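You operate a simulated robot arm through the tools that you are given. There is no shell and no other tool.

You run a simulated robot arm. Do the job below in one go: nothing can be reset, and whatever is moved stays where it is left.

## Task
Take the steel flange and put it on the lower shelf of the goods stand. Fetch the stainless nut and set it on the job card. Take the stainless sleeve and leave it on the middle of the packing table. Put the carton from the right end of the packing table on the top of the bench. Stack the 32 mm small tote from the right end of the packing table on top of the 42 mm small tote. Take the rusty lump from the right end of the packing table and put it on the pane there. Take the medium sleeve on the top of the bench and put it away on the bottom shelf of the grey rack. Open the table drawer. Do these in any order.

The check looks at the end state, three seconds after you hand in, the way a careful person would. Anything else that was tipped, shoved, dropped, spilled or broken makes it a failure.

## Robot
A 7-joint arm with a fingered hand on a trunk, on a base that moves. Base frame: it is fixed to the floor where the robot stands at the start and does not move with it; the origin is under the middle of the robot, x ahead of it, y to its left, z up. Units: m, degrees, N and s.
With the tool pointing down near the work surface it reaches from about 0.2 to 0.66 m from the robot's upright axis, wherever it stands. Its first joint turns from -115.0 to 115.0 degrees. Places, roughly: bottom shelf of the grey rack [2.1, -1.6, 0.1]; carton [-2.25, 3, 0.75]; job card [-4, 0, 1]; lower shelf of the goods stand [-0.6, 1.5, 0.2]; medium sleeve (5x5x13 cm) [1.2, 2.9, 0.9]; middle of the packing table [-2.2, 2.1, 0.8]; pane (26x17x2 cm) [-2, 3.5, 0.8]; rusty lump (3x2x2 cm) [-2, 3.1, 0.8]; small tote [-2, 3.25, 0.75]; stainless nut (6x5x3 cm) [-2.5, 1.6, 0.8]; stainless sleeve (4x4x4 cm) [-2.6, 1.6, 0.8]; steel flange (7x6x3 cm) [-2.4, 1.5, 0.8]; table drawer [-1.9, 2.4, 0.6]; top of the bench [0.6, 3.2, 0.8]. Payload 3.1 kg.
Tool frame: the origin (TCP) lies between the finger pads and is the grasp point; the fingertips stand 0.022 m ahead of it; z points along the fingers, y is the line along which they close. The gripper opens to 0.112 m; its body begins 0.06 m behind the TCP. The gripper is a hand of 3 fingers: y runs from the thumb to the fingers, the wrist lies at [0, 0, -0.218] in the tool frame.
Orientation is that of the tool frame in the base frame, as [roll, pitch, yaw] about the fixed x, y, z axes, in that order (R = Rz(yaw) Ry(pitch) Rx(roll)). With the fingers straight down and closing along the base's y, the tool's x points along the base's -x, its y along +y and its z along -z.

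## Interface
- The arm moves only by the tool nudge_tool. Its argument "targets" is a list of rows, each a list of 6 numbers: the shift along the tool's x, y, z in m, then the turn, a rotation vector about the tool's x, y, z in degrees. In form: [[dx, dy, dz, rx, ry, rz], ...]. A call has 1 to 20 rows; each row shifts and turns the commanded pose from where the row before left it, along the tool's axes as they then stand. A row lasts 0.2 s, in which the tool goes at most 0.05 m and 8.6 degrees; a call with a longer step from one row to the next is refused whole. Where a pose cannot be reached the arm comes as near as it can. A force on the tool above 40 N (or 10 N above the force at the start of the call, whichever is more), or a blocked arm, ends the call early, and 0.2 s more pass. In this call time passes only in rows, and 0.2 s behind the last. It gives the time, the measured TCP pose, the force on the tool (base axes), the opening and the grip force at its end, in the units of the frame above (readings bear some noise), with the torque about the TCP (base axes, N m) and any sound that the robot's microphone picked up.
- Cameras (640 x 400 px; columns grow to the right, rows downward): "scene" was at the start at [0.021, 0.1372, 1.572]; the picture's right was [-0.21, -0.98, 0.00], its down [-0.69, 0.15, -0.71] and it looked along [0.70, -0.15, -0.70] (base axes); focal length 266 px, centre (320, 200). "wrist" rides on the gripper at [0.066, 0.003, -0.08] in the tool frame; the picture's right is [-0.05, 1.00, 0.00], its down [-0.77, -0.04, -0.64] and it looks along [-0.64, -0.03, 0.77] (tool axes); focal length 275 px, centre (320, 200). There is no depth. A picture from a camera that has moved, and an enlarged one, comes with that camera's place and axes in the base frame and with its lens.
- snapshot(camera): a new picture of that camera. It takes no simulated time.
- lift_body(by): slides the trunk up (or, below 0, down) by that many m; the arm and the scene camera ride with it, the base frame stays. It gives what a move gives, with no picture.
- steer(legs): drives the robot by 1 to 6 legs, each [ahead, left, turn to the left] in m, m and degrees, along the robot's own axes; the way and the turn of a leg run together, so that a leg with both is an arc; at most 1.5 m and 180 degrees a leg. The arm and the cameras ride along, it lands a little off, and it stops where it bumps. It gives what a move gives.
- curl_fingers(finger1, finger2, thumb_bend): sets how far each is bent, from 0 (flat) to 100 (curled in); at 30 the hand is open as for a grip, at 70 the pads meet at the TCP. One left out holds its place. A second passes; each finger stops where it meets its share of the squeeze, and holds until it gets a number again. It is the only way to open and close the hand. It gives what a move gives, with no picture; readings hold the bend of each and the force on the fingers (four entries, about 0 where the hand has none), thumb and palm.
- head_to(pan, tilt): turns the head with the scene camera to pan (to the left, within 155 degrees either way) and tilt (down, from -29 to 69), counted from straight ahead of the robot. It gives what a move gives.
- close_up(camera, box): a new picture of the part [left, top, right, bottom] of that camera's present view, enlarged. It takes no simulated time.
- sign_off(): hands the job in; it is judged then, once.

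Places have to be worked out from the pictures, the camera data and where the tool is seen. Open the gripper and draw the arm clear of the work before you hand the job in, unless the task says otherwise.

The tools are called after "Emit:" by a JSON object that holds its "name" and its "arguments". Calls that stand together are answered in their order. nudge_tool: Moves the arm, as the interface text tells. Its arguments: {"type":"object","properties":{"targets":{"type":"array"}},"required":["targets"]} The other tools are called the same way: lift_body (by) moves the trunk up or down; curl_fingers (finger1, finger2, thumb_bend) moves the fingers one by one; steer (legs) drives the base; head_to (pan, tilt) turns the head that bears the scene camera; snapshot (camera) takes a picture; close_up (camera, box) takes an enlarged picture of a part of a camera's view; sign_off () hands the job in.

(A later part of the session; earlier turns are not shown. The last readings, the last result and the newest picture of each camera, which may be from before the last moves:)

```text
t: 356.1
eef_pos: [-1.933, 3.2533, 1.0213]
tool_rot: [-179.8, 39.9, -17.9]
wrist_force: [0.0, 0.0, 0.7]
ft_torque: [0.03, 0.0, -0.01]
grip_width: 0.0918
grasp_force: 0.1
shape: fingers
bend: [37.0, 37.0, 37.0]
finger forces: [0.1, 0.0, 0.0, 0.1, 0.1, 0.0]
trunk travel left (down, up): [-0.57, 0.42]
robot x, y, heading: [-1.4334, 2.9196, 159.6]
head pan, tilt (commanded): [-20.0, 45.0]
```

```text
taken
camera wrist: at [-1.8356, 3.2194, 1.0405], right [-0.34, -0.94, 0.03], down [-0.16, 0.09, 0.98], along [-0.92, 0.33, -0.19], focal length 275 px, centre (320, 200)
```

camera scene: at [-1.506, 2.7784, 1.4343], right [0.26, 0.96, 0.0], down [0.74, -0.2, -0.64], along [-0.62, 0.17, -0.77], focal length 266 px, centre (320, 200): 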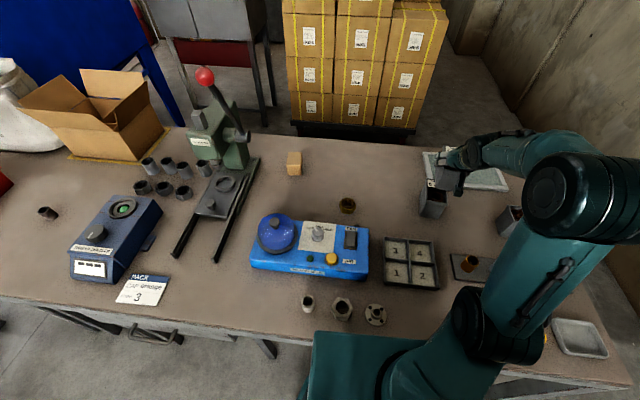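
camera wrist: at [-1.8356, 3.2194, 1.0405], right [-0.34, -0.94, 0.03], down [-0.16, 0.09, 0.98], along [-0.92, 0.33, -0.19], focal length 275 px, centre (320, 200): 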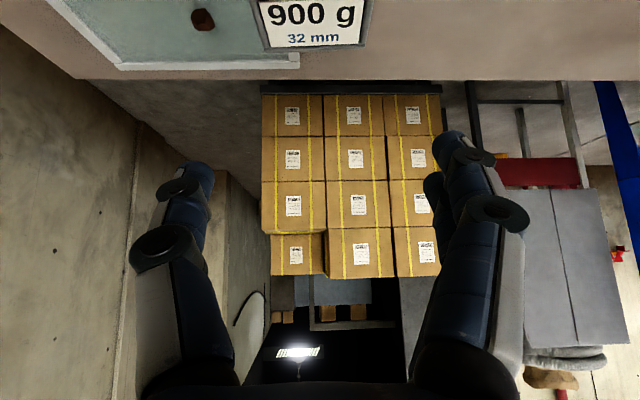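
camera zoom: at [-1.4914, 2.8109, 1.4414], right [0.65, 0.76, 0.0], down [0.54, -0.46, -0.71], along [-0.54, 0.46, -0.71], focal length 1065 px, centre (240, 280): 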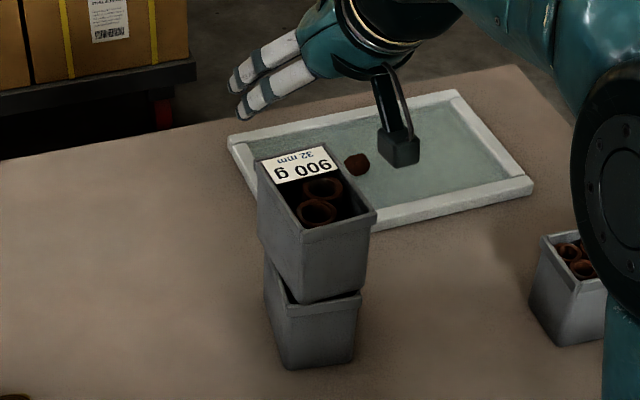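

The 32 mm tote stands squarely on the 42 mm one. Next the carton: I shift the base 20 cm left and look at it with the wrist camera.

Emit:
{"name": "steer", "arguments": {"legs": [[0, 0.2, 0]]}}

Emit:
{"name": "head_to", "arguments": {"pan": 5, "tilt": 45}}

Emit:
{"name": "snapshot", "arguments": {"camera": "scene"}}

Emit:
{"name": "snapshot", "arguments": {"camera": "wrist"}}

```text
t: 357.6
eef_pos: [-2.0023, 3.0658, 1.0206]
tool_rot: [-179.8, 39.9, -18.0]
wrist_force: [-1.0, -0.4, 0.3]
ft_torque: [0.0, -0.01, 0.02]
grip_width: 0.0916
grasp_force: 0.0
shape: fingers
bend: [37.0, 37.0, 37.0]
finger forces: [0.0, 0.1, 0.0, 0.0, 0.0, 0.1]
trunk travel left (down, up): [-0.57, 0.42]
robot x, y, heading: [-1.5054, 2.7328, 159.6]
head pan, tilt (commanded): [-20.0, 45.0]
```

```text
t: 358.5
eef_pos: [-2.0016, 3.0666, 1.0194]
tool_rot: [-179.7, 40.0, -17.9]
wrist_force: [-0.4, 0.1, -0.2]
ft_torque: [0.0, 0.01, 0.03]
grip_width: 0.0915
grasp_force: 0.1
shape: fingers
bend: [37.0, 37.0, 37.0]
finger forces: [0.0, 0.0, 0.0, 0.1, 0.0, 0.0]
trunk travel left (down, up): [-0.57, 0.42]
robot x, y, heading: [-1.5051, 2.7318, 159.9]
head pan, tilt (commanded): [5.0, 45.0]
```

```text
taken
camera scene: at [-1.577, 2.5919, 1.4414], right [0.26, 0.96, 0.0], down [0.68, -0.19, -0.71], along [-0.68, 0.19, -0.71], focal length 266 px, centre (320, 200)
```

scene: 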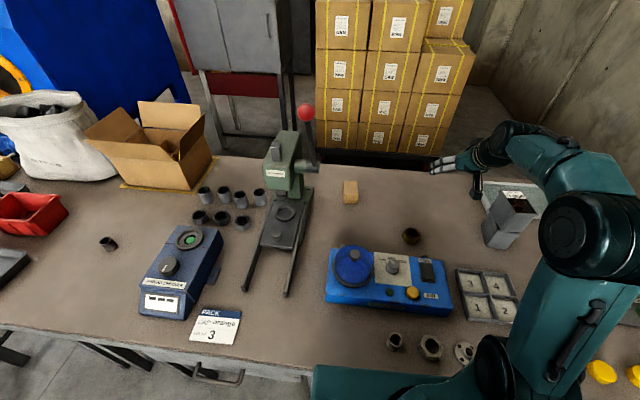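

```text
taken
camera wrist: at [-1.9049, 3.0315, 1.0403], right [-0.34, -0.94, 0.03], down [-0.16, 0.09, 0.98], along [-0.92, 0.33, -0.18], focal length 275 px, centre (320, 200)
```

wrist: 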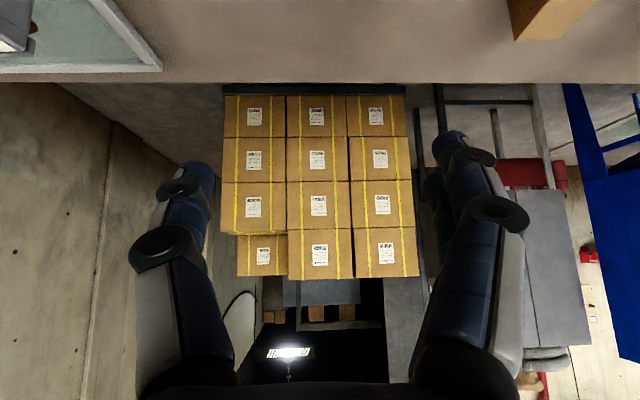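

I enlarge the carton in the head view to measure it.

Emit:
{"name": "close_up", "arguments": {"camera": "scene", "box": [310, 160, 390, 230]}}

```text
5.71 times, centred on (350, 195) of scene
camera zoom: at [-1.577, 2.5919, 1.4414], right [0.26, 0.96, 0.0], down [0.68, -0.19, -0.71], along [-0.68, 0.19, -0.71], focal length 1521 px, centre (149, 229)
```

zoom: 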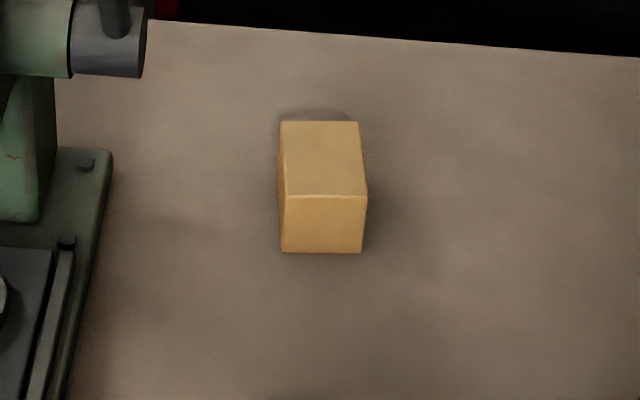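

The carton is 5×6.8×5 cm, centred at (-2.222,2.877), turned ~75°. I turn the hand to match, pre-close to 47 and move over it.

Emit:
{"name": "curl_fingers", "arguments": {"finger1": 46, "finger2": 46, "thumb_bend": 46}}

Emit:
{"name": "nudge_tool", "arguments": {"targets": [[0, 0, 0, -1.6, 0, -1.9], [-0.0032, 0.0302, 0.0253, 0, 0, 0], [-0.0032, 0.0302, 0.0253, 0, 0, 0], [-0.0032, 0.0302, 0.0253, 0, 0, 0], [-0.0032, 0.0302, 0.0253, 0, 0, 0], [-0.0032, 0.0302, 0.0253, 0, 0, 0], [-0.0032, 0.0302, 0.0253, 0, 0, 0], [-0.0032, 0.0302, 0.0253, 0, 0, 0], [-0.0032, 0.0302, 0.0253, 0, 0, 0], [0, 0, 0, 0, 0, 0]]}}

Emit:
{"name": "snapshot", "arguments": {"camera": "wrist"}}

Emit:
{"name": "close_up", "arguments": {"camera": "scene", "box": [290, 130, 410, 230]}}

```text
t: 359.5
eef_pos: [-2.002, 3.0647, 1.0204]
tool_rot: [-179.9, 39.9, -17.9]
wrist_force: [0.1, -0.4, 0.6]
ft_torque: [-0.02, -0.01, -0.01]
grip_width: 0.0671
grasp_force: 0.1
shape: fingers
bend: [46.0, 46.0, 46.0]
finger forces: [0.0, 0.0, 0.0, 0.0, 0.0, 0.0]
trunk travel left (down, up): [-0.57, 0.42]
robot x, y, heading: [-1.503, 2.7307, 160.1]
head pan, tilt (commanded): [5.0, 45.0]
```

```text
t: 361.7
eef_pos: [-2.2088, 2.8718, 0.8832]
tool_rot: [-179.9, 39.8, -15.5]
wrist_force: [-0.1, -0.8, -0.7]
ft_torque: [0.02, 0.0, -0.02]
grip_width: 0.0671
grasp_force: 0.1
shape: fingers
bend: [46.0, 46.0, 46.0]
finger forces: [0.0, 0.1, 0.0, 0.0, 0.1, 0.1]
trunk travel left (down, up): [-0.57, 0.42]
robot x, y, heading: [-1.4996, 2.7335, 159.6]
head pan, tilt (commanded): [5.0, 45.0]
```

```text
taken
camera wrist: at [-2.1115, 2.8407, 0.9018], right [-0.3, -0.95, 0.03], down [-0.17, 0.08, 0.98], along [-0.94, 0.29, -0.18], focal length 275 px, centre (320, 200)
```

wrist: 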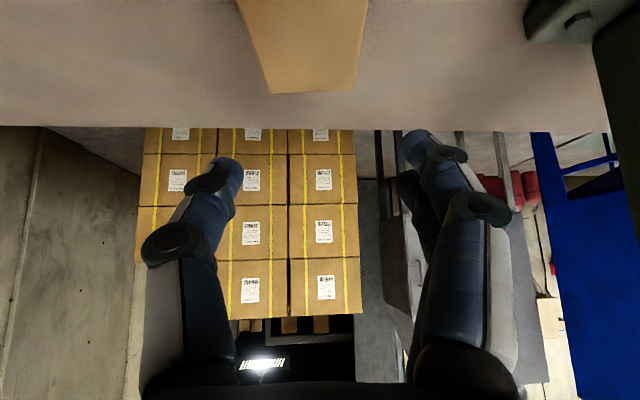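

```text
4.00 times, centred on (350, 180) of scene
camera zoom: at [-1.5766, 2.5921, 1.4415], right [0.26, 0.96, 0.0], down [0.68, -0.19, -0.71], along [-0.68, 0.19, -0.71], focal length 1065 px, centre (200, 280)
```

zoom: 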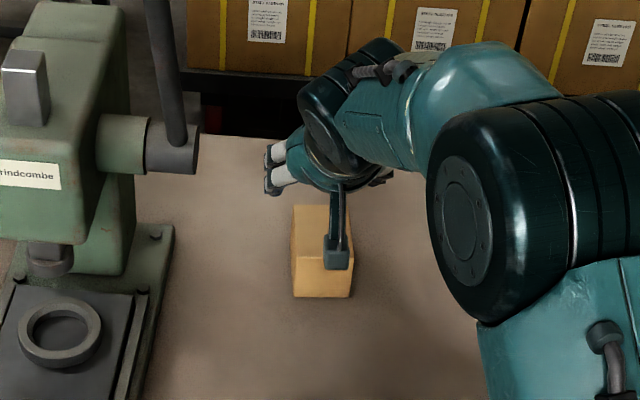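

The carton lies 6 mm to the right of centre; I correct and descend to z≈0.82.

Emit:
{"name": "nudge_tool", "arguments": {"targets": [[0, -0.006, 0, 0, 0, 0], [0.0206, 0, 0.0245, 0, 0, 0], [0.0206, 0, 0.0245, 0, 0, 0], [0, 0, 0, 0, 0, 0]]}}

Emit:
{"name": "snapshot", "arguments": {"camera": "wrist"}}

```text
t: 362.7
eef_pos: [-2.2077, 2.877, 0.8171]
tool_rot: [-179.9, 39.9, -15.4]
wrist_force: [0.0, -0.1, 0.6]
ft_torque: [0.01, 0.04, 0.0]
grip_width: 0.0671
grasp_force: 0.0
shape: fingers
bend: [46.0, 46.0, 46.0]
finger forces: [0.0, 0.0, 0.1, 0.0, 0.2, 0.0]
trunk travel left (down, up): [-0.57, 0.42]
robot x, y, heading: [-1.5004, 2.7326, 159.7]
head pan, tilt (commanded): [5.0, 45.0]
```

```text
taken
camera wrist: at [-2.109, 2.8472, 0.8356], right [-0.3, -0.95, 0.03], down [-0.17, 0.08, 0.98], along [-0.94, 0.29, -0.19], focal length 275 px, centre (320, 200)
```

wrist: 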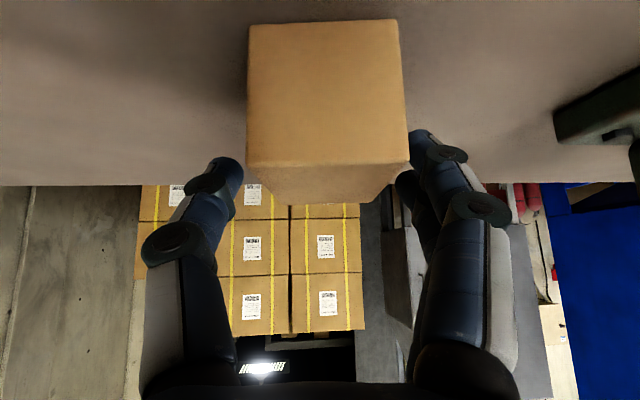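

Centred within 2–3 mm. I lower 6 mm more and close gently on the carton.

Emit:
{"name": "nudge_tool", "arguments": {"targets": [[0.0039, 0.001, 0.0046, 0, 0, 0], [0, 0, 0, 0, 0, 0]]}}

Emit:
{"name": "curl_fingers", "arguments": {"finger1": 66, "finger2": 66, "thumb_bend": 66}}

Emit:
{"name": "snapshot", "arguments": {"camera": "wrist"}}

```text
t: 363.3
eef_pos: [-2.2094, 2.8775, 0.8108]
tool_rot: [-180.0, 39.8, -15.5]
wrist_force: [0.1, -0.3, -0.8]
ft_torque: [0.0, 0.02, -0.02]
grip_width: 0.067
grasp_force: 0.0
shape: fingers
bend: [46.0, 46.0, 46.0]
finger forces: [0.0, 0.0, 0.0, 0.0, 0.0, 0.0]
trunk travel left (down, up): [-0.57, 0.42]
robot x, y, heading: [-1.5032, 2.7331, 159.7]
head pan, tilt (commanded): [5.0, 45.0]
```

```text
t: 364.3
eef_pos: [-2.2077, 2.8777, 0.811]
tool_rot: [-179.9, 39.9, -15.4]
wrist_force: [0.1, -1.1, 0.2]
ft_torque: [-0.04, 0.03, 0.04]
grip_width: 0.045
grasp_force: 13.3
shape: fingers
bend: [55.0, 55.0, 58.0]
finger forces: [6.8, 6.8, 0.1, 0.0, 13.6, 0.1]
trunk travel left (down, up): [-0.57, 0.42]
robot x, y, heading: [-1.5049, 2.7316, 159.8]
head pan, tilt (commanded): [5.0, 45.0]
```

```text
taken
camera wrist: at [-2.1096, 2.847, 0.8303], right [-0.3, -0.95, 0.03], down [-0.17, 0.08, 0.98], along [-0.94, 0.29, -0.19], focal length 275 px, centre (320, 200)
```

wrist: 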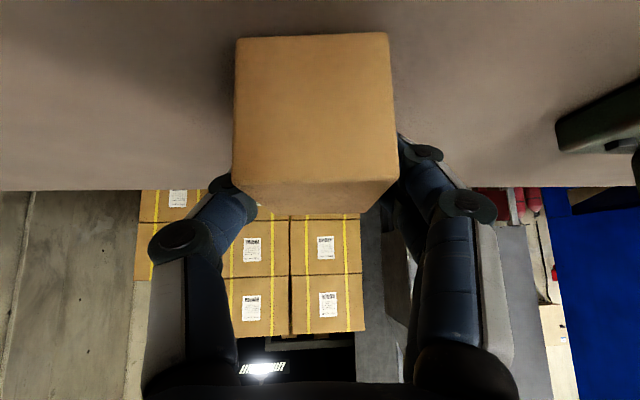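

Even grip (13 N). I lift 9 cm and check.

Emit:
{"name": "nudge_tool", "arguments": {"targets": [[-0.0129, 0, -0.0153, 0, 0, 0], [-0.0225, 0, -0.0268, 0, 0, 0], [-0.0225, 0, -0.0268, 0, 0, 0], [0, 0, 0, 0, 0, 0]]}}

Emit:
{"name": "snapshot", "arguments": {"camera": "wrist"}}

```text
t: 365.3
eef_pos: [-2.2083, 2.8764, 0.9018]
tool_rot: [-179.9, 39.8, -15.4]
wrist_force: [0.4, 0.5, 0.1]
ft_torque: [-0.03, -0.03, -0.03]
grip_width: 0.045
grasp_force: 12.8
shape: fingers
bend: [55.0, 55.0, 58.0]
finger forces: [6.8, 6.7, 0.0, 0.0, 13.5, 0.1]
trunk travel left (down, up): [-0.57, 0.42]
robot x, y, heading: [-1.5011, 2.7333, 159.8]
head pan, tilt (commanded): [5.0, 45.0]
```

```text
taken
camera wrist: at [-2.1098, 2.8473, 0.9204], right [-0.3, -0.95, 0.03], down [-0.17, 0.08, 0.98], along [-0.94, 0.29, -0.19], focal length 275 px, centre (320, 200)
```

wrist: 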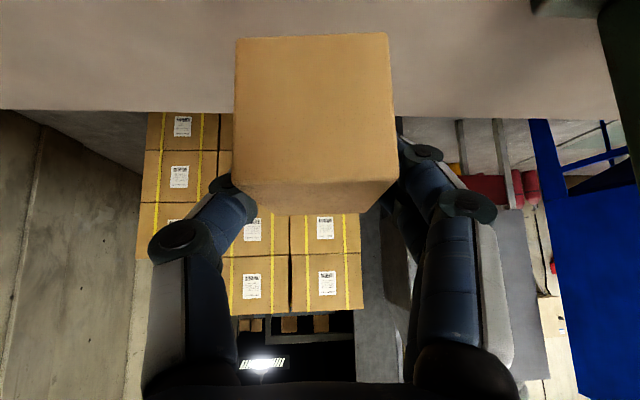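

The carton is held. I raise it, back away from the packing table and drive round to the bench, turning there to face it.

Emit:
{"name": "lift_body", "arguments": {"by": 0.12}}

Emit:
{"name": "steer", "arguments": {"legs": [[-0.45, 0, 0], [-0.588, -0.08, 0], [-1.066, 0.002, 0], [0, 0, -91.1]]}}

Emit:
{"name": "head_to", "arguments": {"pan": 0, "tilt": 40}}

Emit:
{"name": "snapshot", "arguments": {"camera": "scene"}}

Emit:
{"name": "snapshot", "arguments": {"camera": "wrist"}}

```text
t: 366.8
eef_pos: [-2.2083, 2.8761, 1.0205]
tool_rot: [-179.9, 39.9, -15.3]
wrist_force: [-0.2, 0.7, -1.0]
ft_torque: [0.01, 0.0, 0.02]
grip_width: 0.045
grasp_force: 13.5
shape: fingers
bend: [55.0, 55.0, 58.0]
finger forces: [6.7, 6.7, 0.0, 0.0, 13.6, 0.0]
trunk travel left (down, up): [-0.69, 0.3]
robot x, y, heading: [-1.5015, 2.7353, 159.9]
head pan, tilt (commanded): [5.0, 45.0]
```

```text
t: 381.6
eef_pos: [0.6682, 2.7998, 1.0202]
tool_rot: [-179.8, 39.9, -106.6]
wrist_force: [-0.4, -0.1, -0.7]
ft_torque: [-0.01, 0.02, -0.02]
grip_width: 0.0447
grasp_force: 13.8
shape: fingers
bend: [55.0, 55.0, 58.0]
finger forces: [6.8, 6.8, 0.0, 0.0, 13.6, 0.0]
trunk travel left (down, up): [-0.69, 0.3]
robot x, y, heading: [0.5108, 2.0991, 68.7]
head pan, tilt (commanded): [5.0, 45.0]
```

```text
t: 382.2
eef_pos: [0.6687, 2.7996, 1.02]
tool_rot: [-180.0, 39.8, -106.6]
wrist_force: [-0.6, 0.4, -0.9]
ft_torque: [-0.04, 0.0, 0.02]
grip_width: 0.045
grasp_force: 13.8
shape: fingers
bend: [55.0, 55.0, 58.0]
finger forces: [6.8, 6.6, 0.0, 0.0, 13.5, 0.0]
trunk travel left (down, up): [-0.69, 0.3]
robot x, y, heading: [0.5107, 2.0968, 68.7]
head pan, tilt (commanded): [0.0, 40.0]
```

```text
taken
camera scene: at [0.3778, 2.1783, 1.5686], right [0.93, -0.36, 0.0], down [-0.23, -0.6, -0.77], along [0.28, 0.71, -0.64], focal length 266 px, centre (320, 200)
```

scene: 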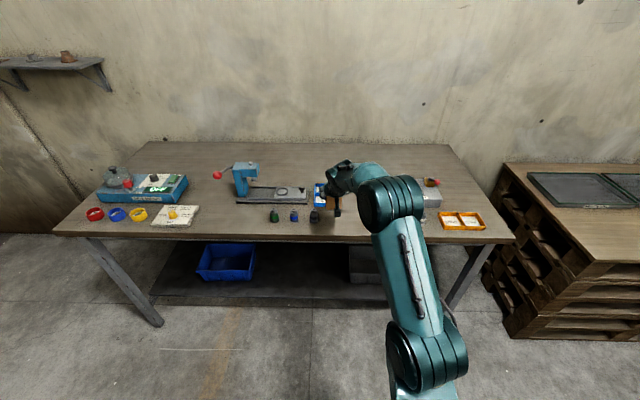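

```text
taken
camera wrist: at [0.636, 2.7028, 1.0402], right [-0.95, 0.32, 0.03], down [0.09, 0.17, 0.98], along [0.31, 0.93, -0.19], focal length 275 px, centre (320, 200)
```

wrist: 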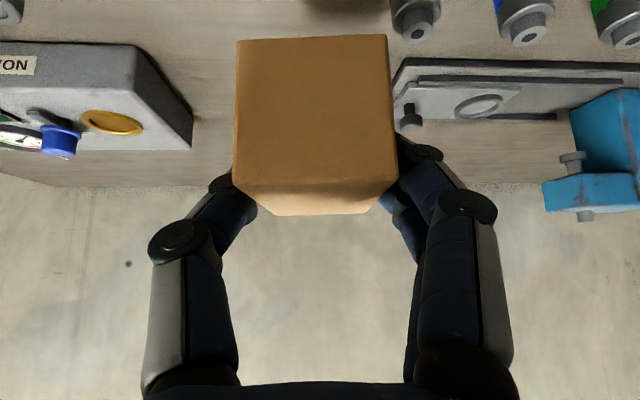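

I shift 5 cm right and 3 cm ahead so that the carton comes over the free gap between the two sets of small cylinders.

Emit:
{"name": "steer", "arguments": {"legs": [[0.027, -0.05, 0]]}}

Emit:
{"name": "snapshot", "arguments": {"camera": "wrist"}}

Emit:
{"name": "close_up", "arguments": {"camera": "scene", "box": [240, 140, 440, 260]}}

```text
t: 383.2
eef_pos: [0.7278, 2.8079, 1.0198]
tool_rot: [-179.9, 39.8, -106.7]
wrist_force: [-0.4, -0.9, -0.7]
ft_torque: [0.04, -0.01, 0.0]
grip_width: 0.0449
grasp_force: 13.3
shape: fingers
bend: [55.0, 55.0, 58.0]
finger forces: [6.9, 6.7, 0.1, 0.0, 13.4, 0.0]
trunk travel left (down, up): [-0.69, 0.3]
robot x, y, heading: [0.5704, 2.1037, 68.5]
head pan, tilt (commanded): [0.0, 40.0]
```

```text
taken
camera wrist: at [0.6951, 2.7101, 1.04], right [-0.95, 0.32, 0.03], down [0.09, 0.17, 0.98], along [0.31, 0.93, -0.19], focal length 275 px, centre (320, 200)
```

wrist: 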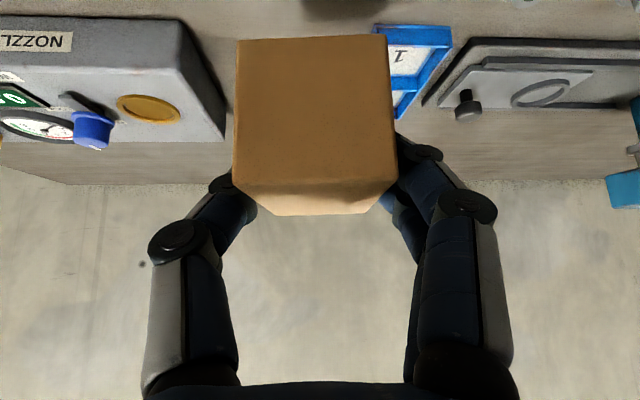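

```text
3.20 times, centred on (340, 200) of scene
camera zoom: at [0.4372, 2.1859, 1.5688], right [0.93, -0.37, 0.0], down [-0.24, -0.6, -0.77], along [0.28, 0.71, -0.64], focal length 852 px, centre (256, 200)
```

zoom: 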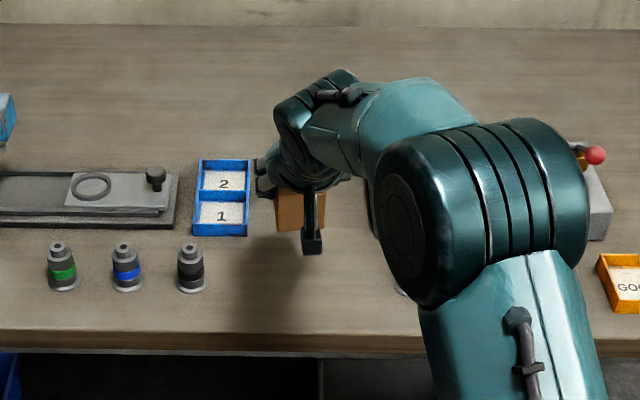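

The carton will land at the middle of the free gap. I lower 10 cm with the trunk, then creep to contact.

Emit:
{"name": "lift_body", "arguments": {"by": -0.1}}

Emit:
{"name": "nudge_tool", "arguments": {"targets": [[0.0051, 0, 0.0061, 0, 0, 0], [0.0026, 0, 0.0031, 0, 0, 0], [0.0019, 0, 0.0023, 0, 0, 0], [0, 0, 0, 0, 0, 0]]}}

Emit:
{"name": "close_up", "arguments": {"camera": "scene", "box": [240, 140, 440, 260]}}

```text
t: 384.5
eef_pos: [0.726, 2.8062, 0.9201]
tool_rot: [-180.0, 39.9, -106.6]
wrist_force: [0.1, 0.7, -1.1]
ft_torque: [-0.01, 0.0, -0.02]
grip_width: 0.0448
grasp_force: 14.0
shape: fingers
bend: [55.0, 55.0, 58.0]
finger forces: [6.9, 6.7, 0.1, 0.0, 13.6, 0.1]
trunk travel left (down, up): [-0.59, 0.4]
robot x, y, heading: [0.5692, 2.1046, 68.5]
head pan, tilt (commanded): [0.0, 40.0]
```

```text
t: 385.5
eef_pos: [0.7264, 2.8076, 0.9053]
tool_rot: [180.0, 39.8, -106.7]
wrist_force: [-0.2, 0.3, -0.9]
ft_torque: [0.02, -0.04, -0.01]
grip_width: 0.0449
grasp_force: 13.8
shape: fingers
bend: [55.0, 55.0, 58.0]
finger forces: [6.8, 6.8, 0.0, 0.1, 13.5, 0.1]
trunk travel left (down, up): [-0.59, 0.4]
robot x, y, heading: [0.5661, 2.1071, 68.4]
head pan, tilt (commanded): [0.0, 40.0]
```

```text
3.20 times, centred on (340, 200) of scene
camera zoom: at [0.4351, 2.1856, 1.4686], right [0.93, -0.37, 0.0], down [-0.23, -0.6, -0.77], along [0.28, 0.71, -0.64], focal length 852 px, centre (256, 200)
```

zoom: 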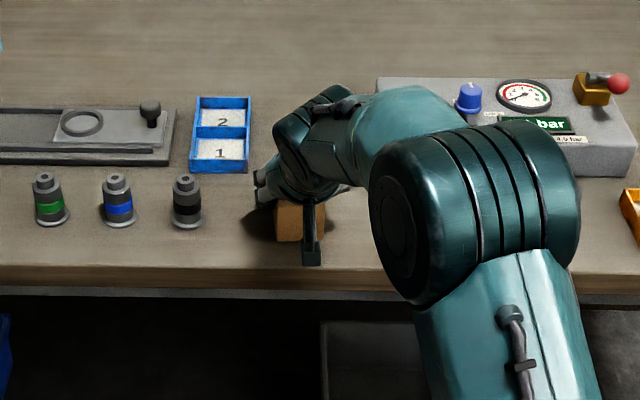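

Nearly down, still no contact at 0.905; I continue in 2–3 mm steps.

Emit:
{"name": "nudge_tool", "arguments": {"targets": [[0.0019, 0, 0.0023, 0, 0, 0], [0.0019, 0, 0.0023, 0, 0, 0], [0, 0, 0, 0, 0, 0]]}}

Emit:
{"name": "nudge_tool", "arguments": {"targets": [[0.0016, 0, 0.0019, 0, 0, 0], [0, 0, 0, 0, 0, 0]]}}

```text
t: 386.3
eef_pos: [0.7266, 2.8068, 0.9001]
tool_rot: [-179.8, 40.0, -106.6]
wrist_force: [-0.1, 0.6, 1.2]
ft_torque: [0.02, -0.04, 0.02]
grip_width: 0.0448
grasp_force: 13.6
shape: fingers
bend: [55.0, 56.0, 58.0]
finger forces: [6.7, 6.7, 0.0, 0.0, 13.7, 0.0]
trunk travel left (down, up): [-0.59, 0.4]
robot x, y, heading: [0.5674, 2.1044, 68.6]
head pan, tilt (commanded): [0.0, 40.0]
```

```text
t: 386.9
eef_pos: [0.7265, 2.8065, 0.899]
tool_rot: [-179.9, 40.2, -106.6]
wrist_force: [0.2, 3.5, 11.2]
ft_torque: [0.13, -0.05, -0.02]
grip_width: 0.0447
grasp_force: 14.1
shape: fingers
bend: [56.0, 56.0, 59.0]
finger forces: [7.3, 7.1, 0.1, 0.0, 13.9, 0.1]
trunk travel left (down, up): [-0.59, 0.4]
robot x, y, heading: [0.5699, 2.1027, 68.6]
head pan, tilt (commanded): [0.0, 40.0]
```

The carton stands on the bench (11 N). I open and rise clear.

Emit:
{"name": "curl_fingers", "arguments": {"finger1": 46, "finger2": 46, "thumb_bend": 46}}

Emit:
{"name": "nudge_tool", "arguments": {"targets": [[-0.0064, 0, -0.0077, 0, 0, 0], [-0.0193, 0, -0.023, 0, 0, 0], [-0.0257, 0, -0.0306, 0, 0, 0], [-0.0257, 0, -0.0306, 0, 0, 0], [0, 0, 0, 0, 0, 0]]}}

Emit:
{"name": "snapshot", "arguments": {"camera": "wrist"}}

Emit:
{"name": "close_up", "arguments": {"camera": "scene", "box": [240, 140, 440, 260]}}

```text
t: 387.9
eef_pos: [0.7264, 2.8056, 0.8964]
tool_rot: [-179.8, 39.9, -106.5]
wrist_force: [0.2, 0.3, 0.1]
ft_torque: [0.0, 0.0, -0.01]
grip_width: 0.0658
grasp_force: 0.1
shape: fingers
bend: [46.0, 46.0, 46.0]
finger forces: [0.0, 0.0, 0.0, 0.0, 0.0, 0.0]
trunk travel left (down, up): [-0.59, 0.4]
robot x, y, heading: [0.5658, 2.1045, 68.4]
head pan, tilt (commanded): [0.0, 40.0]
```

```text
t: 389.1
eef_pos: [0.7261, 2.8088, 1.0192]
tool_rot: [-179.9, 39.8, -106.7]
wrist_force: [0.0, 0.4, 0.5]
ft_torque: [0.0, 0.0, 0.01]
grip_width: 0.0663
grasp_force: 0.0
shape: fingers
bend: [46.0, 46.0, 46.0]
finger forces: [0.0, 0.0, 0.0, 0.0, 0.0, 0.0]
trunk travel left (down, up): [-0.59, 0.4]
robot x, y, heading: [0.5674, 2.101, 68.3]
head pan, tilt (commanded): [0.0, 40.0]
```

```text
taken
camera wrist: at [0.6934, 2.7127, 1.0386], right [-0.95, 0.32, 0.03], down [0.09, 0.17, 0.98], along [0.31, 0.93, -0.19], focal length 275 px, centre (320, 200)
```

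wrist: 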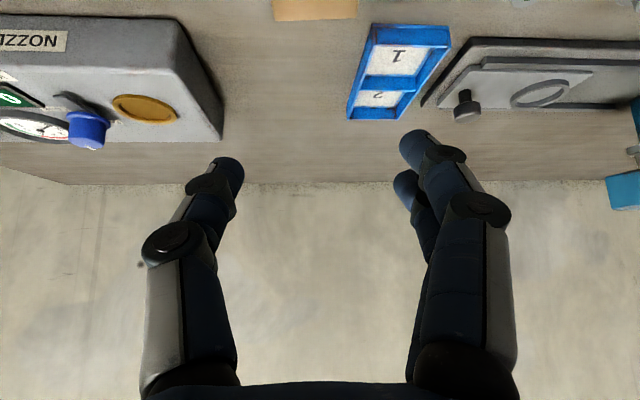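

```text
3.20 times, centred on (340, 200) of scene
camera zoom: at [0.4351, 2.1856, 1.4686], right [0.93, -0.37, 0.0], down [-0.23, -0.6, -0.77], along [0.28, 0.71, -0.64], focal length 852 px, centre (256, 200)
```

zoom: 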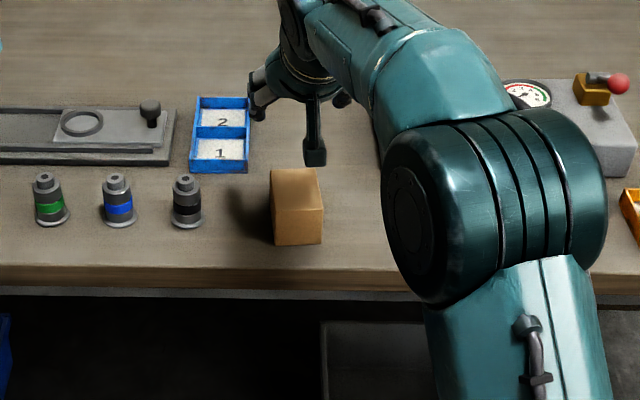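

The carton stands well on the bench. Two tasks remain: the drawer and the nut. I retract and straighten the arm, then drive to the front of the packing table's drawer to see its handle.

Emit:
{"name": "steer", "arguments": {"legs": [[-0.3, 0, 0]]}}

Emit:
{"name": "nudge_tool", "arguments": {"targets": [[0.0368, 0, -0.0309, 0, 0, 0], [0.0368, 0, -0.0309, 0, 0, 0], [0.0368, 0, -0.0309, 0, 0, 0], [0.0368, 0, -0.0309, 0, 0, 0], [0, 0, 0, 0, 8, 0], [0, 0, 0, 0, 8, 0], [0, 0, 0, 0, 8, 0], [0, 0, 0, 0, 8, 0], [0, 0, 0, 0, 7.8, 0], [0.045, 0, 0, 0, 0, 0], [0.045, 0, 0, 0, 0, 0]]}}

Emit:
{"name": "steer", "arguments": {"legs": [[0, 0, 91.2], [0.55, -0.38, 0], [0.65, 0.0, 0], [0.6, 0.45, 0]]}}

Emit:
{"name": "head_to", "arguments": {"pan": 0, "tilt": 45}}

Emit:
{"name": "snapshot", "arguments": {"camera": "scene"}}

```text
t: 391.1
eef_pos: [0.617, 2.5303, 1.0196]
tool_rot: [-179.9, 39.8, -106.7]
wrist_force: [0.4, -0.6, 0.3]
ft_torque: [-0.02, 0.02, -0.03]
grip_width: 0.0659
grasp_force: 0.1
shape: fingers
bend: [46.0, 46.0, 46.0]
finger forces: [0.1, 0.0, 0.0, 0.1, 0.0, 0.1]
trunk travel left (down, up): [-0.59, 0.4]
robot x, y, heading: [0.4565, 1.8244, 68.5]
head pan, tilt (commanded): [0.0, 40.0]
```

```text
t: 393.5
eef_pos: [0.5363, 2.2615, 1.0176]
tool_rot: [-179.8, -0.1, -106.8]
wrist_force: [-0.3, -0.8, 0.1]
ft_torque: [-0.01, 0.0, 0.01]
grip_width: 0.0658
grasp_force: 0.1
shape: fingers
bend: [46.0, 46.0, 46.0]
finger forces: [0.0, 0.0, 0.0, 0.0, 0.0, 0.0]
trunk travel left (down, up): [-0.59, 0.4]
robot x, y, heading: [0.4564, 1.8286, 68.5]
head pan, tilt (commanded): [0.0, 40.0]
```

```text
t: 408.0
eef_pos: [-1.6796, 2.5356, 1.0185]
tool_rot: [-179.9, 0.0, -17.7]
wrist_force: [-0.1, 0.5, -0.1]
ft_torque: [-0.02, 0.03, 0.0]
grip_width: 0.066
grasp_force: 0.1
shape: fingers
bend: [46.0, 46.0, 46.0]
finger forces: [0.0, 0.0, 0.0, 0.0, 0.0, 0.1]
trunk travel left (down, up): [-0.59, 0.4]
robot x, y, heading: [-1.2494, 2.4497, 157.4]
head pan, tilt (commanded): [0.0, 40.0]
```

```text
t: 408.6
eef_pos: [-1.6792, 2.5365, 1.0187]
tool_rot: [-179.9, 0.1, -17.9]
wrist_force: [0.1, 0.6, 0.1]
ft_torque: [-0.03, -0.01, -0.02]
grip_width: 0.0657
grasp_force: 0.0
shape: fingers
bend: [46.0, 46.0, 46.0]
finger forces: [0.1, 0.0, 0.0, 0.0, 0.0, 0.0]
trunk travel left (down, up): [-0.59, 0.4]
robot x, y, heading: [-1.2469, 2.4487, 157.5]
head pan, tilt (commanded): [0.0, 45.0]
```

```text
taken
camera scene: at [-1.3225, 2.3183, 1.4614], right [0.38, 0.92, 0.0], down [0.65, -0.27, -0.71], along [-0.65, 0.27, -0.71], focal length 266 px, centre (320, 200)
```

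scene: 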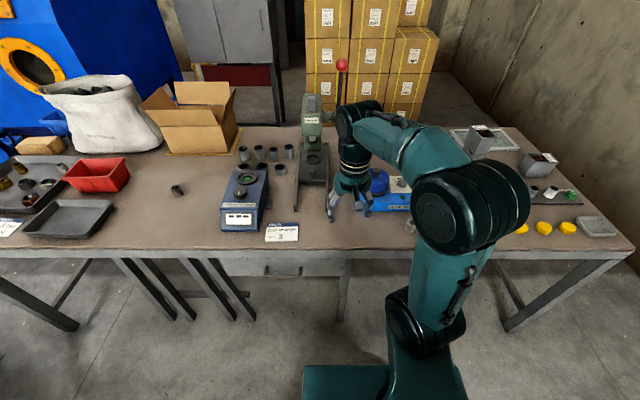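

The drawer with its bar handle is visible below the table edge. I enlarge it.

Emit:
{"name": "close_up", "arguments": {"camera": "scene", "box": [220, 230, 370, 310]}}

Emit:
{"name": "lift_body", "arguments": {"by": -0.3}}

Emit:
{"name": "head_to", "arguments": {"pan": 8, "tilt": 35}}

Emit:
{"name": "snapshot", "arguments": {"camera": "scene"}}

Emit:
{"name": "close_up", "arguments": {"camera": "scene", "box": [240, 200, 400, 300]}}

```text
4.27 times, centred on (295, 270) of scene
camera zoom: at [-1.3225, 2.3183, 1.4614], right [0.38, 0.92, 0.0], down [0.65, -0.27, -0.71], along [-0.65, 0.27, -0.71], focal length 1136 px, centre (427, -99)
```

zoom: 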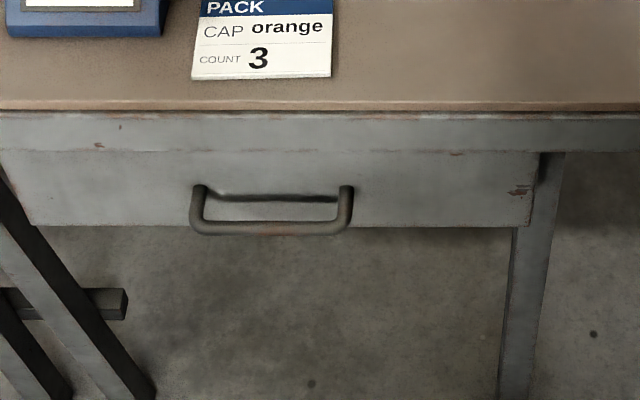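

```text
t: 411.6
eef_pos: [-1.6793, 2.5348, 0.7179]
tool_rot: [-180.0, 0.1, -17.8]
wrist_force: [0.1, 0.4, 0.1]
ft_torque: [-0.03, -0.01, -0.01]
grip_width: 0.0662
grasp_force: 0.0
shape: fingers
bend: [46.0, 46.0, 46.0]
finger forces: [0.0, 0.1, 0.1, 0.0, 0.0, 0.0]
trunk travel left (down, up): [-0.29, 0.7]
robot x, y, heading: [-1.2456, 2.4504, 157.6]
head pan, tilt (commanded): [0.0, 45.0]
```

```text
t: 412.4
eef_pos: [-1.6785, 2.5362, 0.7184]
tool_rot: [-179.9, 0.1, -17.8]
wrist_force: [0.5, -0.4, 1.3]
ft_torque: [0.0, 0.03, 0.01]
grip_width: 0.0662
grasp_force: 0.1
shape: fingers
bend: [46.0, 46.0, 46.0]
finger forces: [0.1, 0.1, 0.0, 0.0, 0.0, 0.0]
trunk travel left (down, up): [-0.29, 0.7]
robot x, y, heading: [-1.2443, 2.4512, 157.6]
head pan, tilt (commanded): [8.0, 35.0]
```

```text
taken
camera scene: at [-1.3326, 2.3092, 1.1762], right [0.25, 0.97, 0.0], down [0.56, -0.14, -0.82], along [-0.79, 0.21, -0.57], focal length 266 px, centre (320, 200)
```

scene: 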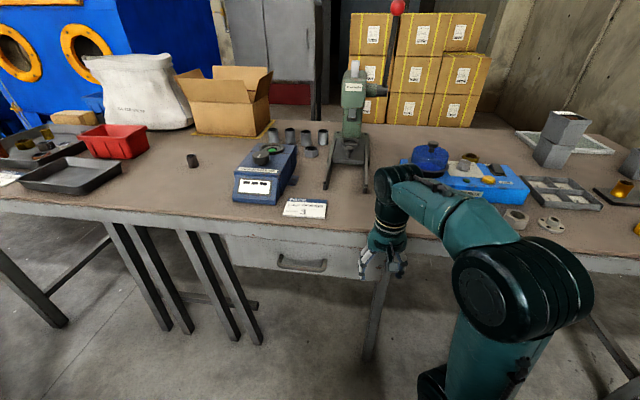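

```text
4.00 times, centred on (320, 250) of scene
camera zoom: at [-1.3326, 2.3092, 1.1762], right [0.25, 0.97, 0.0], down [0.56, -0.14, -0.82], along [-0.79, 0.21, -0.57], focal length 1065 px, centre (320, 0)
```

zoom: 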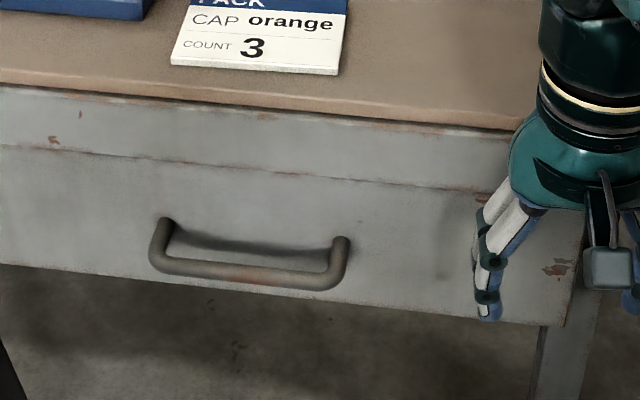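

The handle's bar is at about (-1.787,2.378,0.645), standing 3.5 cm off the drawer front. I'll take it with the hand pointing forward and the fingers closing vertically; first I move back and left to have room for turning the hand.

Emit:
{"name": "steer", "arguments": {"legs": [[-0.174, 0.254, 1.9]]}}

Emit:
{"name": "nudge_tool", "arguments": {"targets": [[0, 0, 0, 0, -8, 0], [0, 0, 0, 0, -8, 0], [0, 0, 0, 0, -8, 0], [0, 0, 0, 0, -8, 0], [0, 0, 0, 0, -8, 0], [0, 0, 0, 0, -8, 0], [0, 0, 0, 0, -8, 0], [0, 0, 0, 0, -8, 0], [0, 0, 0, 0, -8, 0], [0, 0, 0, 0, 0, 0]]}}

Emit:
{"name": "snapshot", "arguments": {"camera": "scene"}}

```text
t: 414.4
eef_pos: [-1.6126, 2.2233, 0.7169]
tool_rot: [-180.0, 0.1, -15.9]
wrist_force: [-0.1, -0.6, 0.1]
ft_torque: [0.01, 0.03, -0.02]
grip_width: 0.0659
grasp_force: 0.1
shape: fingers
bend: [46.0, 46.0, 46.0]
finger forces: [0.1, 0.0, 0.0, 0.0, 0.0, 0.0]
trunk travel left (down, up): [-0.29, 0.7]
robot x, y, heading: [-1.1779, 2.1536, 159.4]
head pan, tilt (commanded): [8.0, 35.0]
```

```text
t: 416.6
eef_pos: [-1.6127, 2.221, 0.719]
tool_rot: [-179.6, 72.1, -15.5]
wrist_force: [0.4, -0.2, 0.1]
ft_torque: [0.0, 0.03, -0.02]
grip_width: 0.0658
grasp_force: 0.0
shape: fingers
bend: [46.0, 46.0, 46.0]
finger forces: [0.1, 0.1, 0.0, 0.0, 0.0, 0.0]
trunk travel left (down, up): [-0.29, 0.7]
robot x, y, heading: [-1.178, 2.1515, 159.9]
head pan, tilt (commanded): [8.0, 35.0]
```

```text
taken
camera scene: at [-1.259, 2.0059, 1.1762], right [0.22, 0.98, 0.0], down [0.56, -0.13, -0.82], along [-0.8, 0.18, -0.57], focal length 266 px, centre (320, 200)
```

scene: 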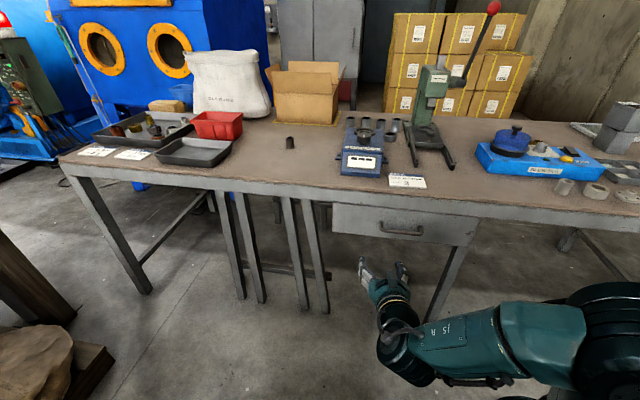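

The hand now points forward (72°). Next I roll it 90° about its own axis so the fingers close vertically.

Emit:
{"name": "nudge_tool", "arguments": {"targets": [[0, 0, 0, 0, 0, 8], [0, 0, 0, 0, 0, 8], [0, 0, 0, 0, 0, 8], [0, 0, 0, 0, 0, 8], [0, 0, 0, 0, 0, 8], [0, 0, 0, 0, 0, 8], [0, 0, 0, 0, 0, 8], [0, 0, 0, 0, 0, 8], [0, 0, 0, 0, 0, 8], [0, 0, 0, 0, 0, 8], [0, 0, 0, 0, 0, 8], [0, 0, 0, 0, 0, 2], [0, 0, 0, 0, 0, 0]]}}

Emit:
{"name": "snapshot", "arguments": {"camera": "wrist"}}

Emit:
{"name": "snapshot", "arguments": {"camera": "scene"}}

```text
t: 419.4
eef_pos: [-1.6122, 2.2215, 0.7196]
tool_rot: [107.8, 0.0, -105.9]
wrist_force: [1.4, 0.1, 0.5]
ft_torque: [-0.01, 0.0, 0.03]
grip_width: 0.0658
grasp_force: 0.0
shape: fingers
bend: [46.0, 46.0, 46.0]
finger forces: [0.0, 0.0, 0.1, 0.0, 0.0, 0.0]
trunk travel left (down, up): [-0.29, 0.7]
robot x, y, heading: [-1.1753, 2.1516, 159.2]
head pan, tilt (commanded): [8.0, 35.0]
```

```text
taken
camera wrist: at [-1.5576, 2.1377, 0.7465], right [-0.28, 0.13, 0.95], down [0.8, 0.57, 0.16], along [-0.52, 0.81, -0.27], focal length 275 px, centre (320, 200)
```

wrist: 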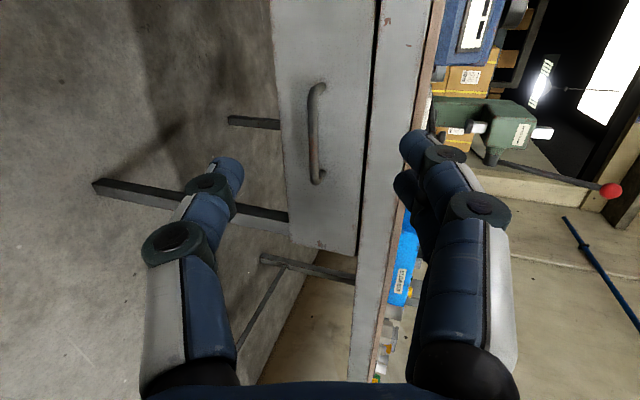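

```text
taken
camera scene: at [-1.259, 2.006, 1.1762], right [0.22, 0.98, 0.0], down [0.56, -0.13, -0.82], along [-0.8, 0.18, -0.57], focal length 266 px, centre (320, 200)
```

scene: 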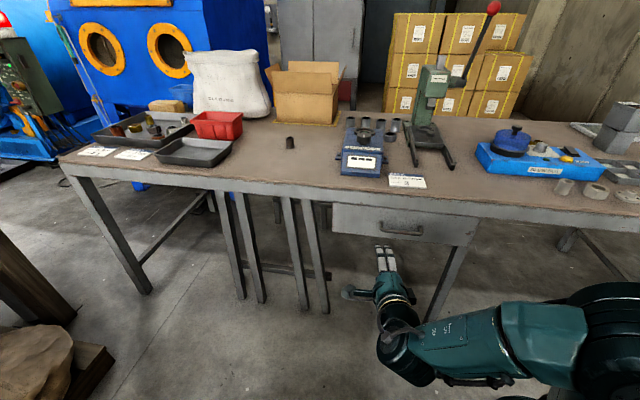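

The roll worked: fingers above, thumb below. I check the handle again in enlarged views from here.

Emit:
{"name": "close_up", "arguments": {"camera": "scene", "box": [330, 190, 480, 300]}}

Emit:
{"name": "close_up", "arguments": {"camera": "wrist", "box": [250, 60, 400, 220]}}

```text
3.64 times, centred on (405, 245) of scene
camera zoom: at [-1.259, 2.006, 1.1762], right [0.22, 0.98, 0.0], down [0.56, -0.13, -0.82], along [-0.8, 0.18, -0.57], focal length 968 px, centre (11, 36)
```

zoom: 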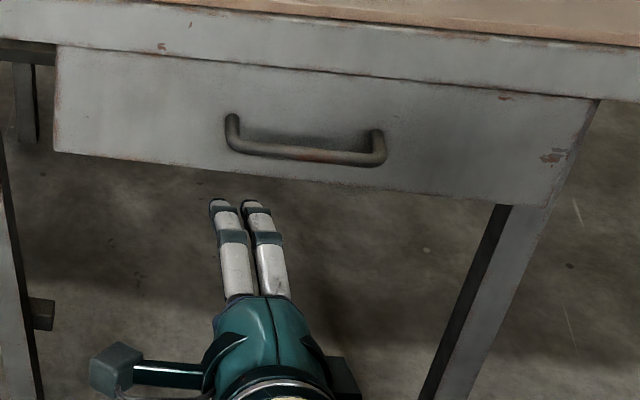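

```text
2.50 times, centred on (325, 140) of wrist
camera zoom: at [-1.5576, 2.1377, 0.7465], right [-0.28, 0.13, 0.95], down [0.8, 0.57, 0.16], along [-0.52, 0.81, -0.27], focal length 688 px, centre (308, 350)
```

zoom: 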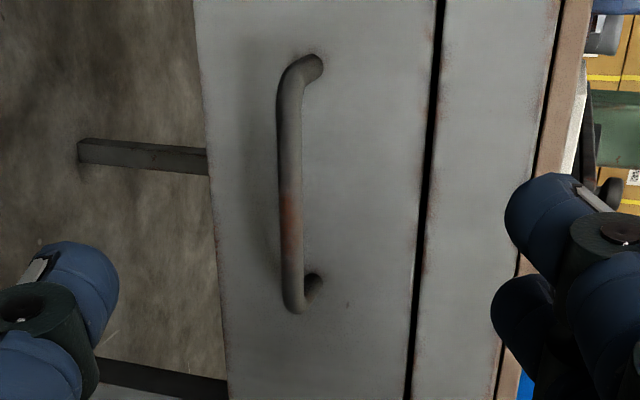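

Three views agree on the bar centre ≈(-1.799,2.379,0.631). I pre-close the fingers to 56, line the hand up in front of the bar and stop 10 cm short.

Emit:
{"name": "curl_fingers", "arguments": {"finger1": 54, "finger2": 54, "thumb_bend": 54}}

Emit:
{"name": "nudge_tool", "arguments": {"targets": [[-0.0201, -0.0033, 0.028, 0, 0, 0], [-0.0201, -0.0033, 0.028, 0, 0, 0], [-0.0201, -0.0033, 0.028, 0, 0, 0], [-0.0201, -0.0033, 0.028, 0, 0, 0], [-0.0201, -0.0033, 0.028, 0, 0, 0], [0, 0, 0, 0, 0, 0]]}}

Emit:
{"name": "snapshot", "arguments": {"camera": "wrist"}}

Emit:
{"name": "close_up", "arguments": {"camera": "scene", "box": [330, 190, 480, 300]}}

```text
t: 420.4
eef_pos: [-1.6138, 2.2228, 0.7175]
tool_rot: [107.9, 0.1, -105.9]
wrist_force: [-0.4, -0.9, -0.1]
ft_torque: [0.0, -0.02, -0.03]
grip_width: 0.0445
grasp_force: 0.1
shape: fingers
bend: [54.0, 54.0, 54.0]
finger forces: [0.0, 0.0, 0.1, 0.0, 0.0, 0.0]
trunk travel left (down, up): [-0.29, 0.7]
robot x, y, heading: [-1.1752, 2.1486, 159.2]
head pan, tilt (commanded): [8.0, 35.0]
```

```text
t: 421.9
eef_pos: [-1.7082, 2.3534, 0.6574]
tool_rot: [108.0, 0.1, -105.9]
wrist_force: [0.2, -0.1, -0.5]
ft_torque: [-0.03, -0.04, -0.06]
grip_width: 0.0443
grasp_force: 0.1
shape: fingers
bend: [54.0, 54.0, 54.0]
finger forces: [0.0, 0.0, 0.1, 0.0, 0.0, 0.1]
trunk travel left (down, up): [-0.29, 0.7]
robot x, y, heading: [-1.1775, 2.1517, 159.2]
head pan, tilt (commanded): [8.0, 35.0]
```

```text
taken
camera wrist: at [-1.6535, 2.2693, 0.6861], right [-0.28, 0.13, 0.95], down [0.8, 0.57, 0.16], along [-0.52, 0.81, -0.26], focal length 275 px, centre (320, 200)
```

wrist: 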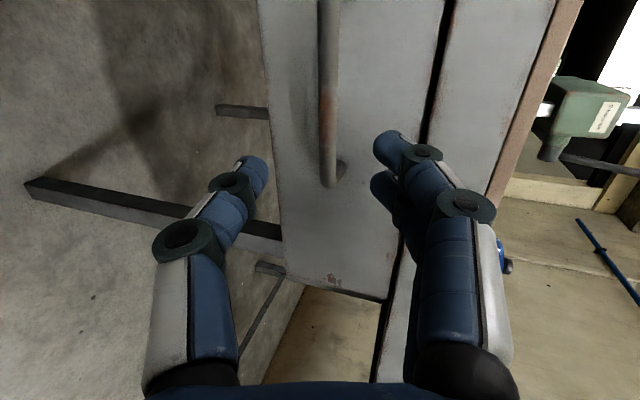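

```text
3.64 times, centred on (405, 245) of scene
camera zoom: at [-1.2591, 2.0061, 1.1762], right [0.22, 0.98, 0.0], down [0.56, -0.13, -0.82], along [-0.8, 0.18, -0.57], focal length 968 px, centre (11, 36)
```

zoom: 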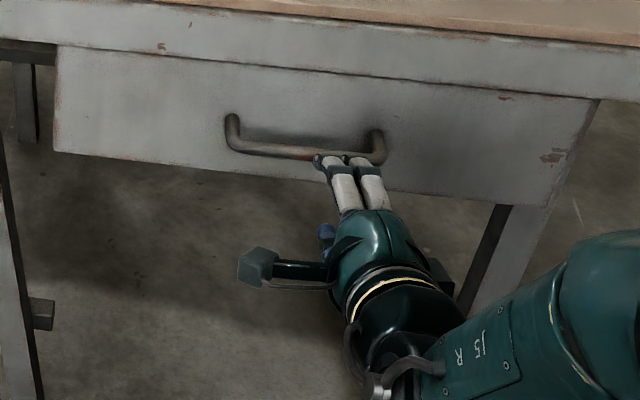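

Projecting the path, the hand will arrive at the bar's centre. I advance 8.5 cm slowly.

Emit:
{"name": "nudge_tool", "arguments": {"targets": [[0, 0, 0.025, 0, 0, 0], [0, 0, 0.025, 0, 0, 0], [0, 0, 0.02, 0, 0, 0], [0, 0, 0.015, 0, 0, 0], [0, 0, 0, 0, 0, 0]]}}

Emit:
{"name": "snapshot", "arguments": {"camera": "wrist"}}

Emit:
{"name": "close_up", "arguments": {"camera": "scene", "box": [350, 200, 450, 280]}}

```text
t: 423.1
eef_pos: [-1.7861, 2.3762, 0.6341]
tool_rot: [108.0, 0.0, -106.0]
wrist_force: [-0.1, -0.4, 0.1]
ft_torque: [0.01, 0.0, -0.02]
grip_width: 0.0444
grasp_force: 0.0
shape: fingers
bend: [54.0, 54.0, 54.0]
finger forces: [0.1, 0.1, 0.0, 0.0, 0.0, 0.0]
trunk travel left (down, up): [-0.29, 0.7]
robot x, y, heading: [-1.1733, 2.1491, 159.4]
head pan, tilt (commanded): [8.0, 35.0]
```

```text
taken
camera wrist: at [-1.7308, 2.2913, 0.6618], right [-0.28, 0.13, 0.95], down [0.8, 0.57, 0.16], along [-0.52, 0.81, -0.26], focal length 275 px, centre (320, 200)
```

wrist: 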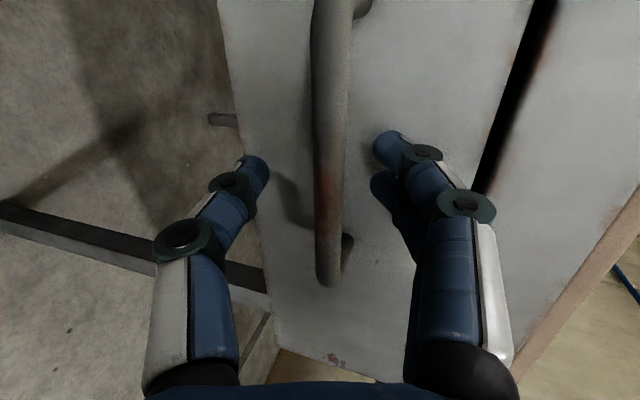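

```text
5.00 times, centred on (400, 240) of scene
camera zoom: at [-1.2591, 2.006, 1.1762], right [0.22, 0.98, 0.0], down [0.56, -0.13, -0.82], along [-0.8, 0.18, -0.57], focal length 1331 px, centre (-80, 0)
```

zoom: 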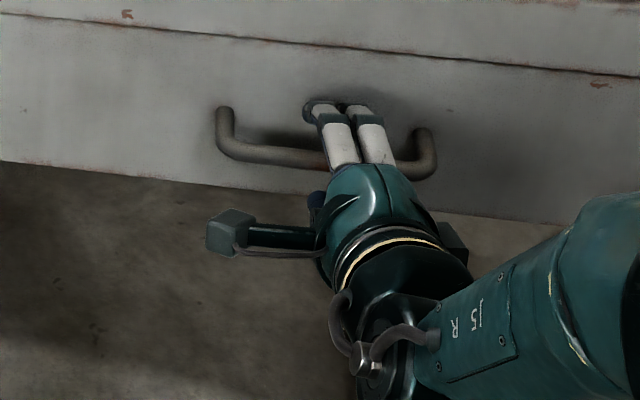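

The bar lies centred between fingers and thumb. I advance 8 mm more and close.

Emit:
{"name": "nudge_tool", "arguments": {"targets": [[0, 0, 0.008, 0, 0, 0], [0, 0, 0, 0, 0, 0]]}}

Emit:
{"name": "curl_fingers", "arguments": {"finger1": 80, "finger2": 80, "thumb_bend": 80}}

Emit:
{"name": "snapshot", "arguments": {"camera": "wrist"}}

```text
t: 423.6
eef_pos: [-1.7933, 2.3779, 0.6324]
tool_rot: [107.9, 0.0, -105.9]
wrist_force: [5.8, -2.0, 2.7]
ft_torque: [0.09, 0.15, -0.06]
grip_width: 0.0443
grasp_force: 3.0
shape: fingers
bend: [54.0, 56.0, 54.0]
finger forces: [0.0, 6.0, 0.0, 0.0, 0.1, 0.1]
trunk travel left (down, up): [-0.29, 0.7]
robot x, y, heading: [-1.1752, 2.1482, 159.4]
head pan, tilt (commanded): [8.0, 35.0]
```

```text
t: 424.6
eef_pos: [-1.7924, 2.3773, 0.6311]
tool_rot: [108.0, 0.2, -105.9]
wrist_force: [-1.6, 0.7, 0.8]
ft_torque: [-0.01, -0.03, 0.01]
grip_width: 0.0
grasp_force: 0.0
shape: fingers
bend: [77.0, 77.0, 76.0]
finger forces: [0.0, 0.1, 0.0, 0.0, 0.1, 0.0]
trunk travel left (down, up): [-0.29, 0.7]
robot x, y, heading: [-1.1778, 2.1487, 159.3]
head pan, tilt (commanded): [8.0, 35.0]
```

```text
taken
camera wrist: at [-1.7385, 2.2934, 0.6593], right [-0.28, 0.13, 0.95], down [0.8, 0.57, 0.16], along [-0.52, 0.81, -0.26], focal length 275 px, centre (320, 200)
```

wrist: 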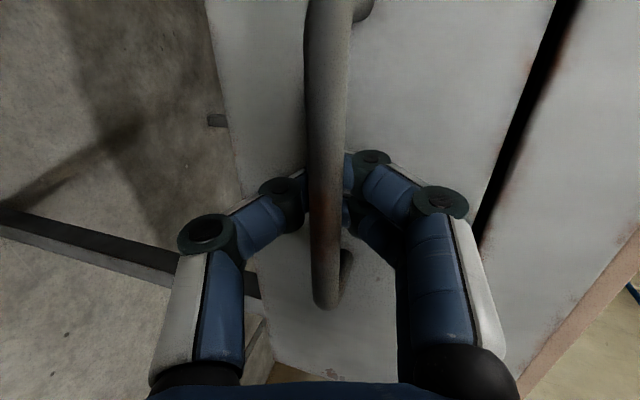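

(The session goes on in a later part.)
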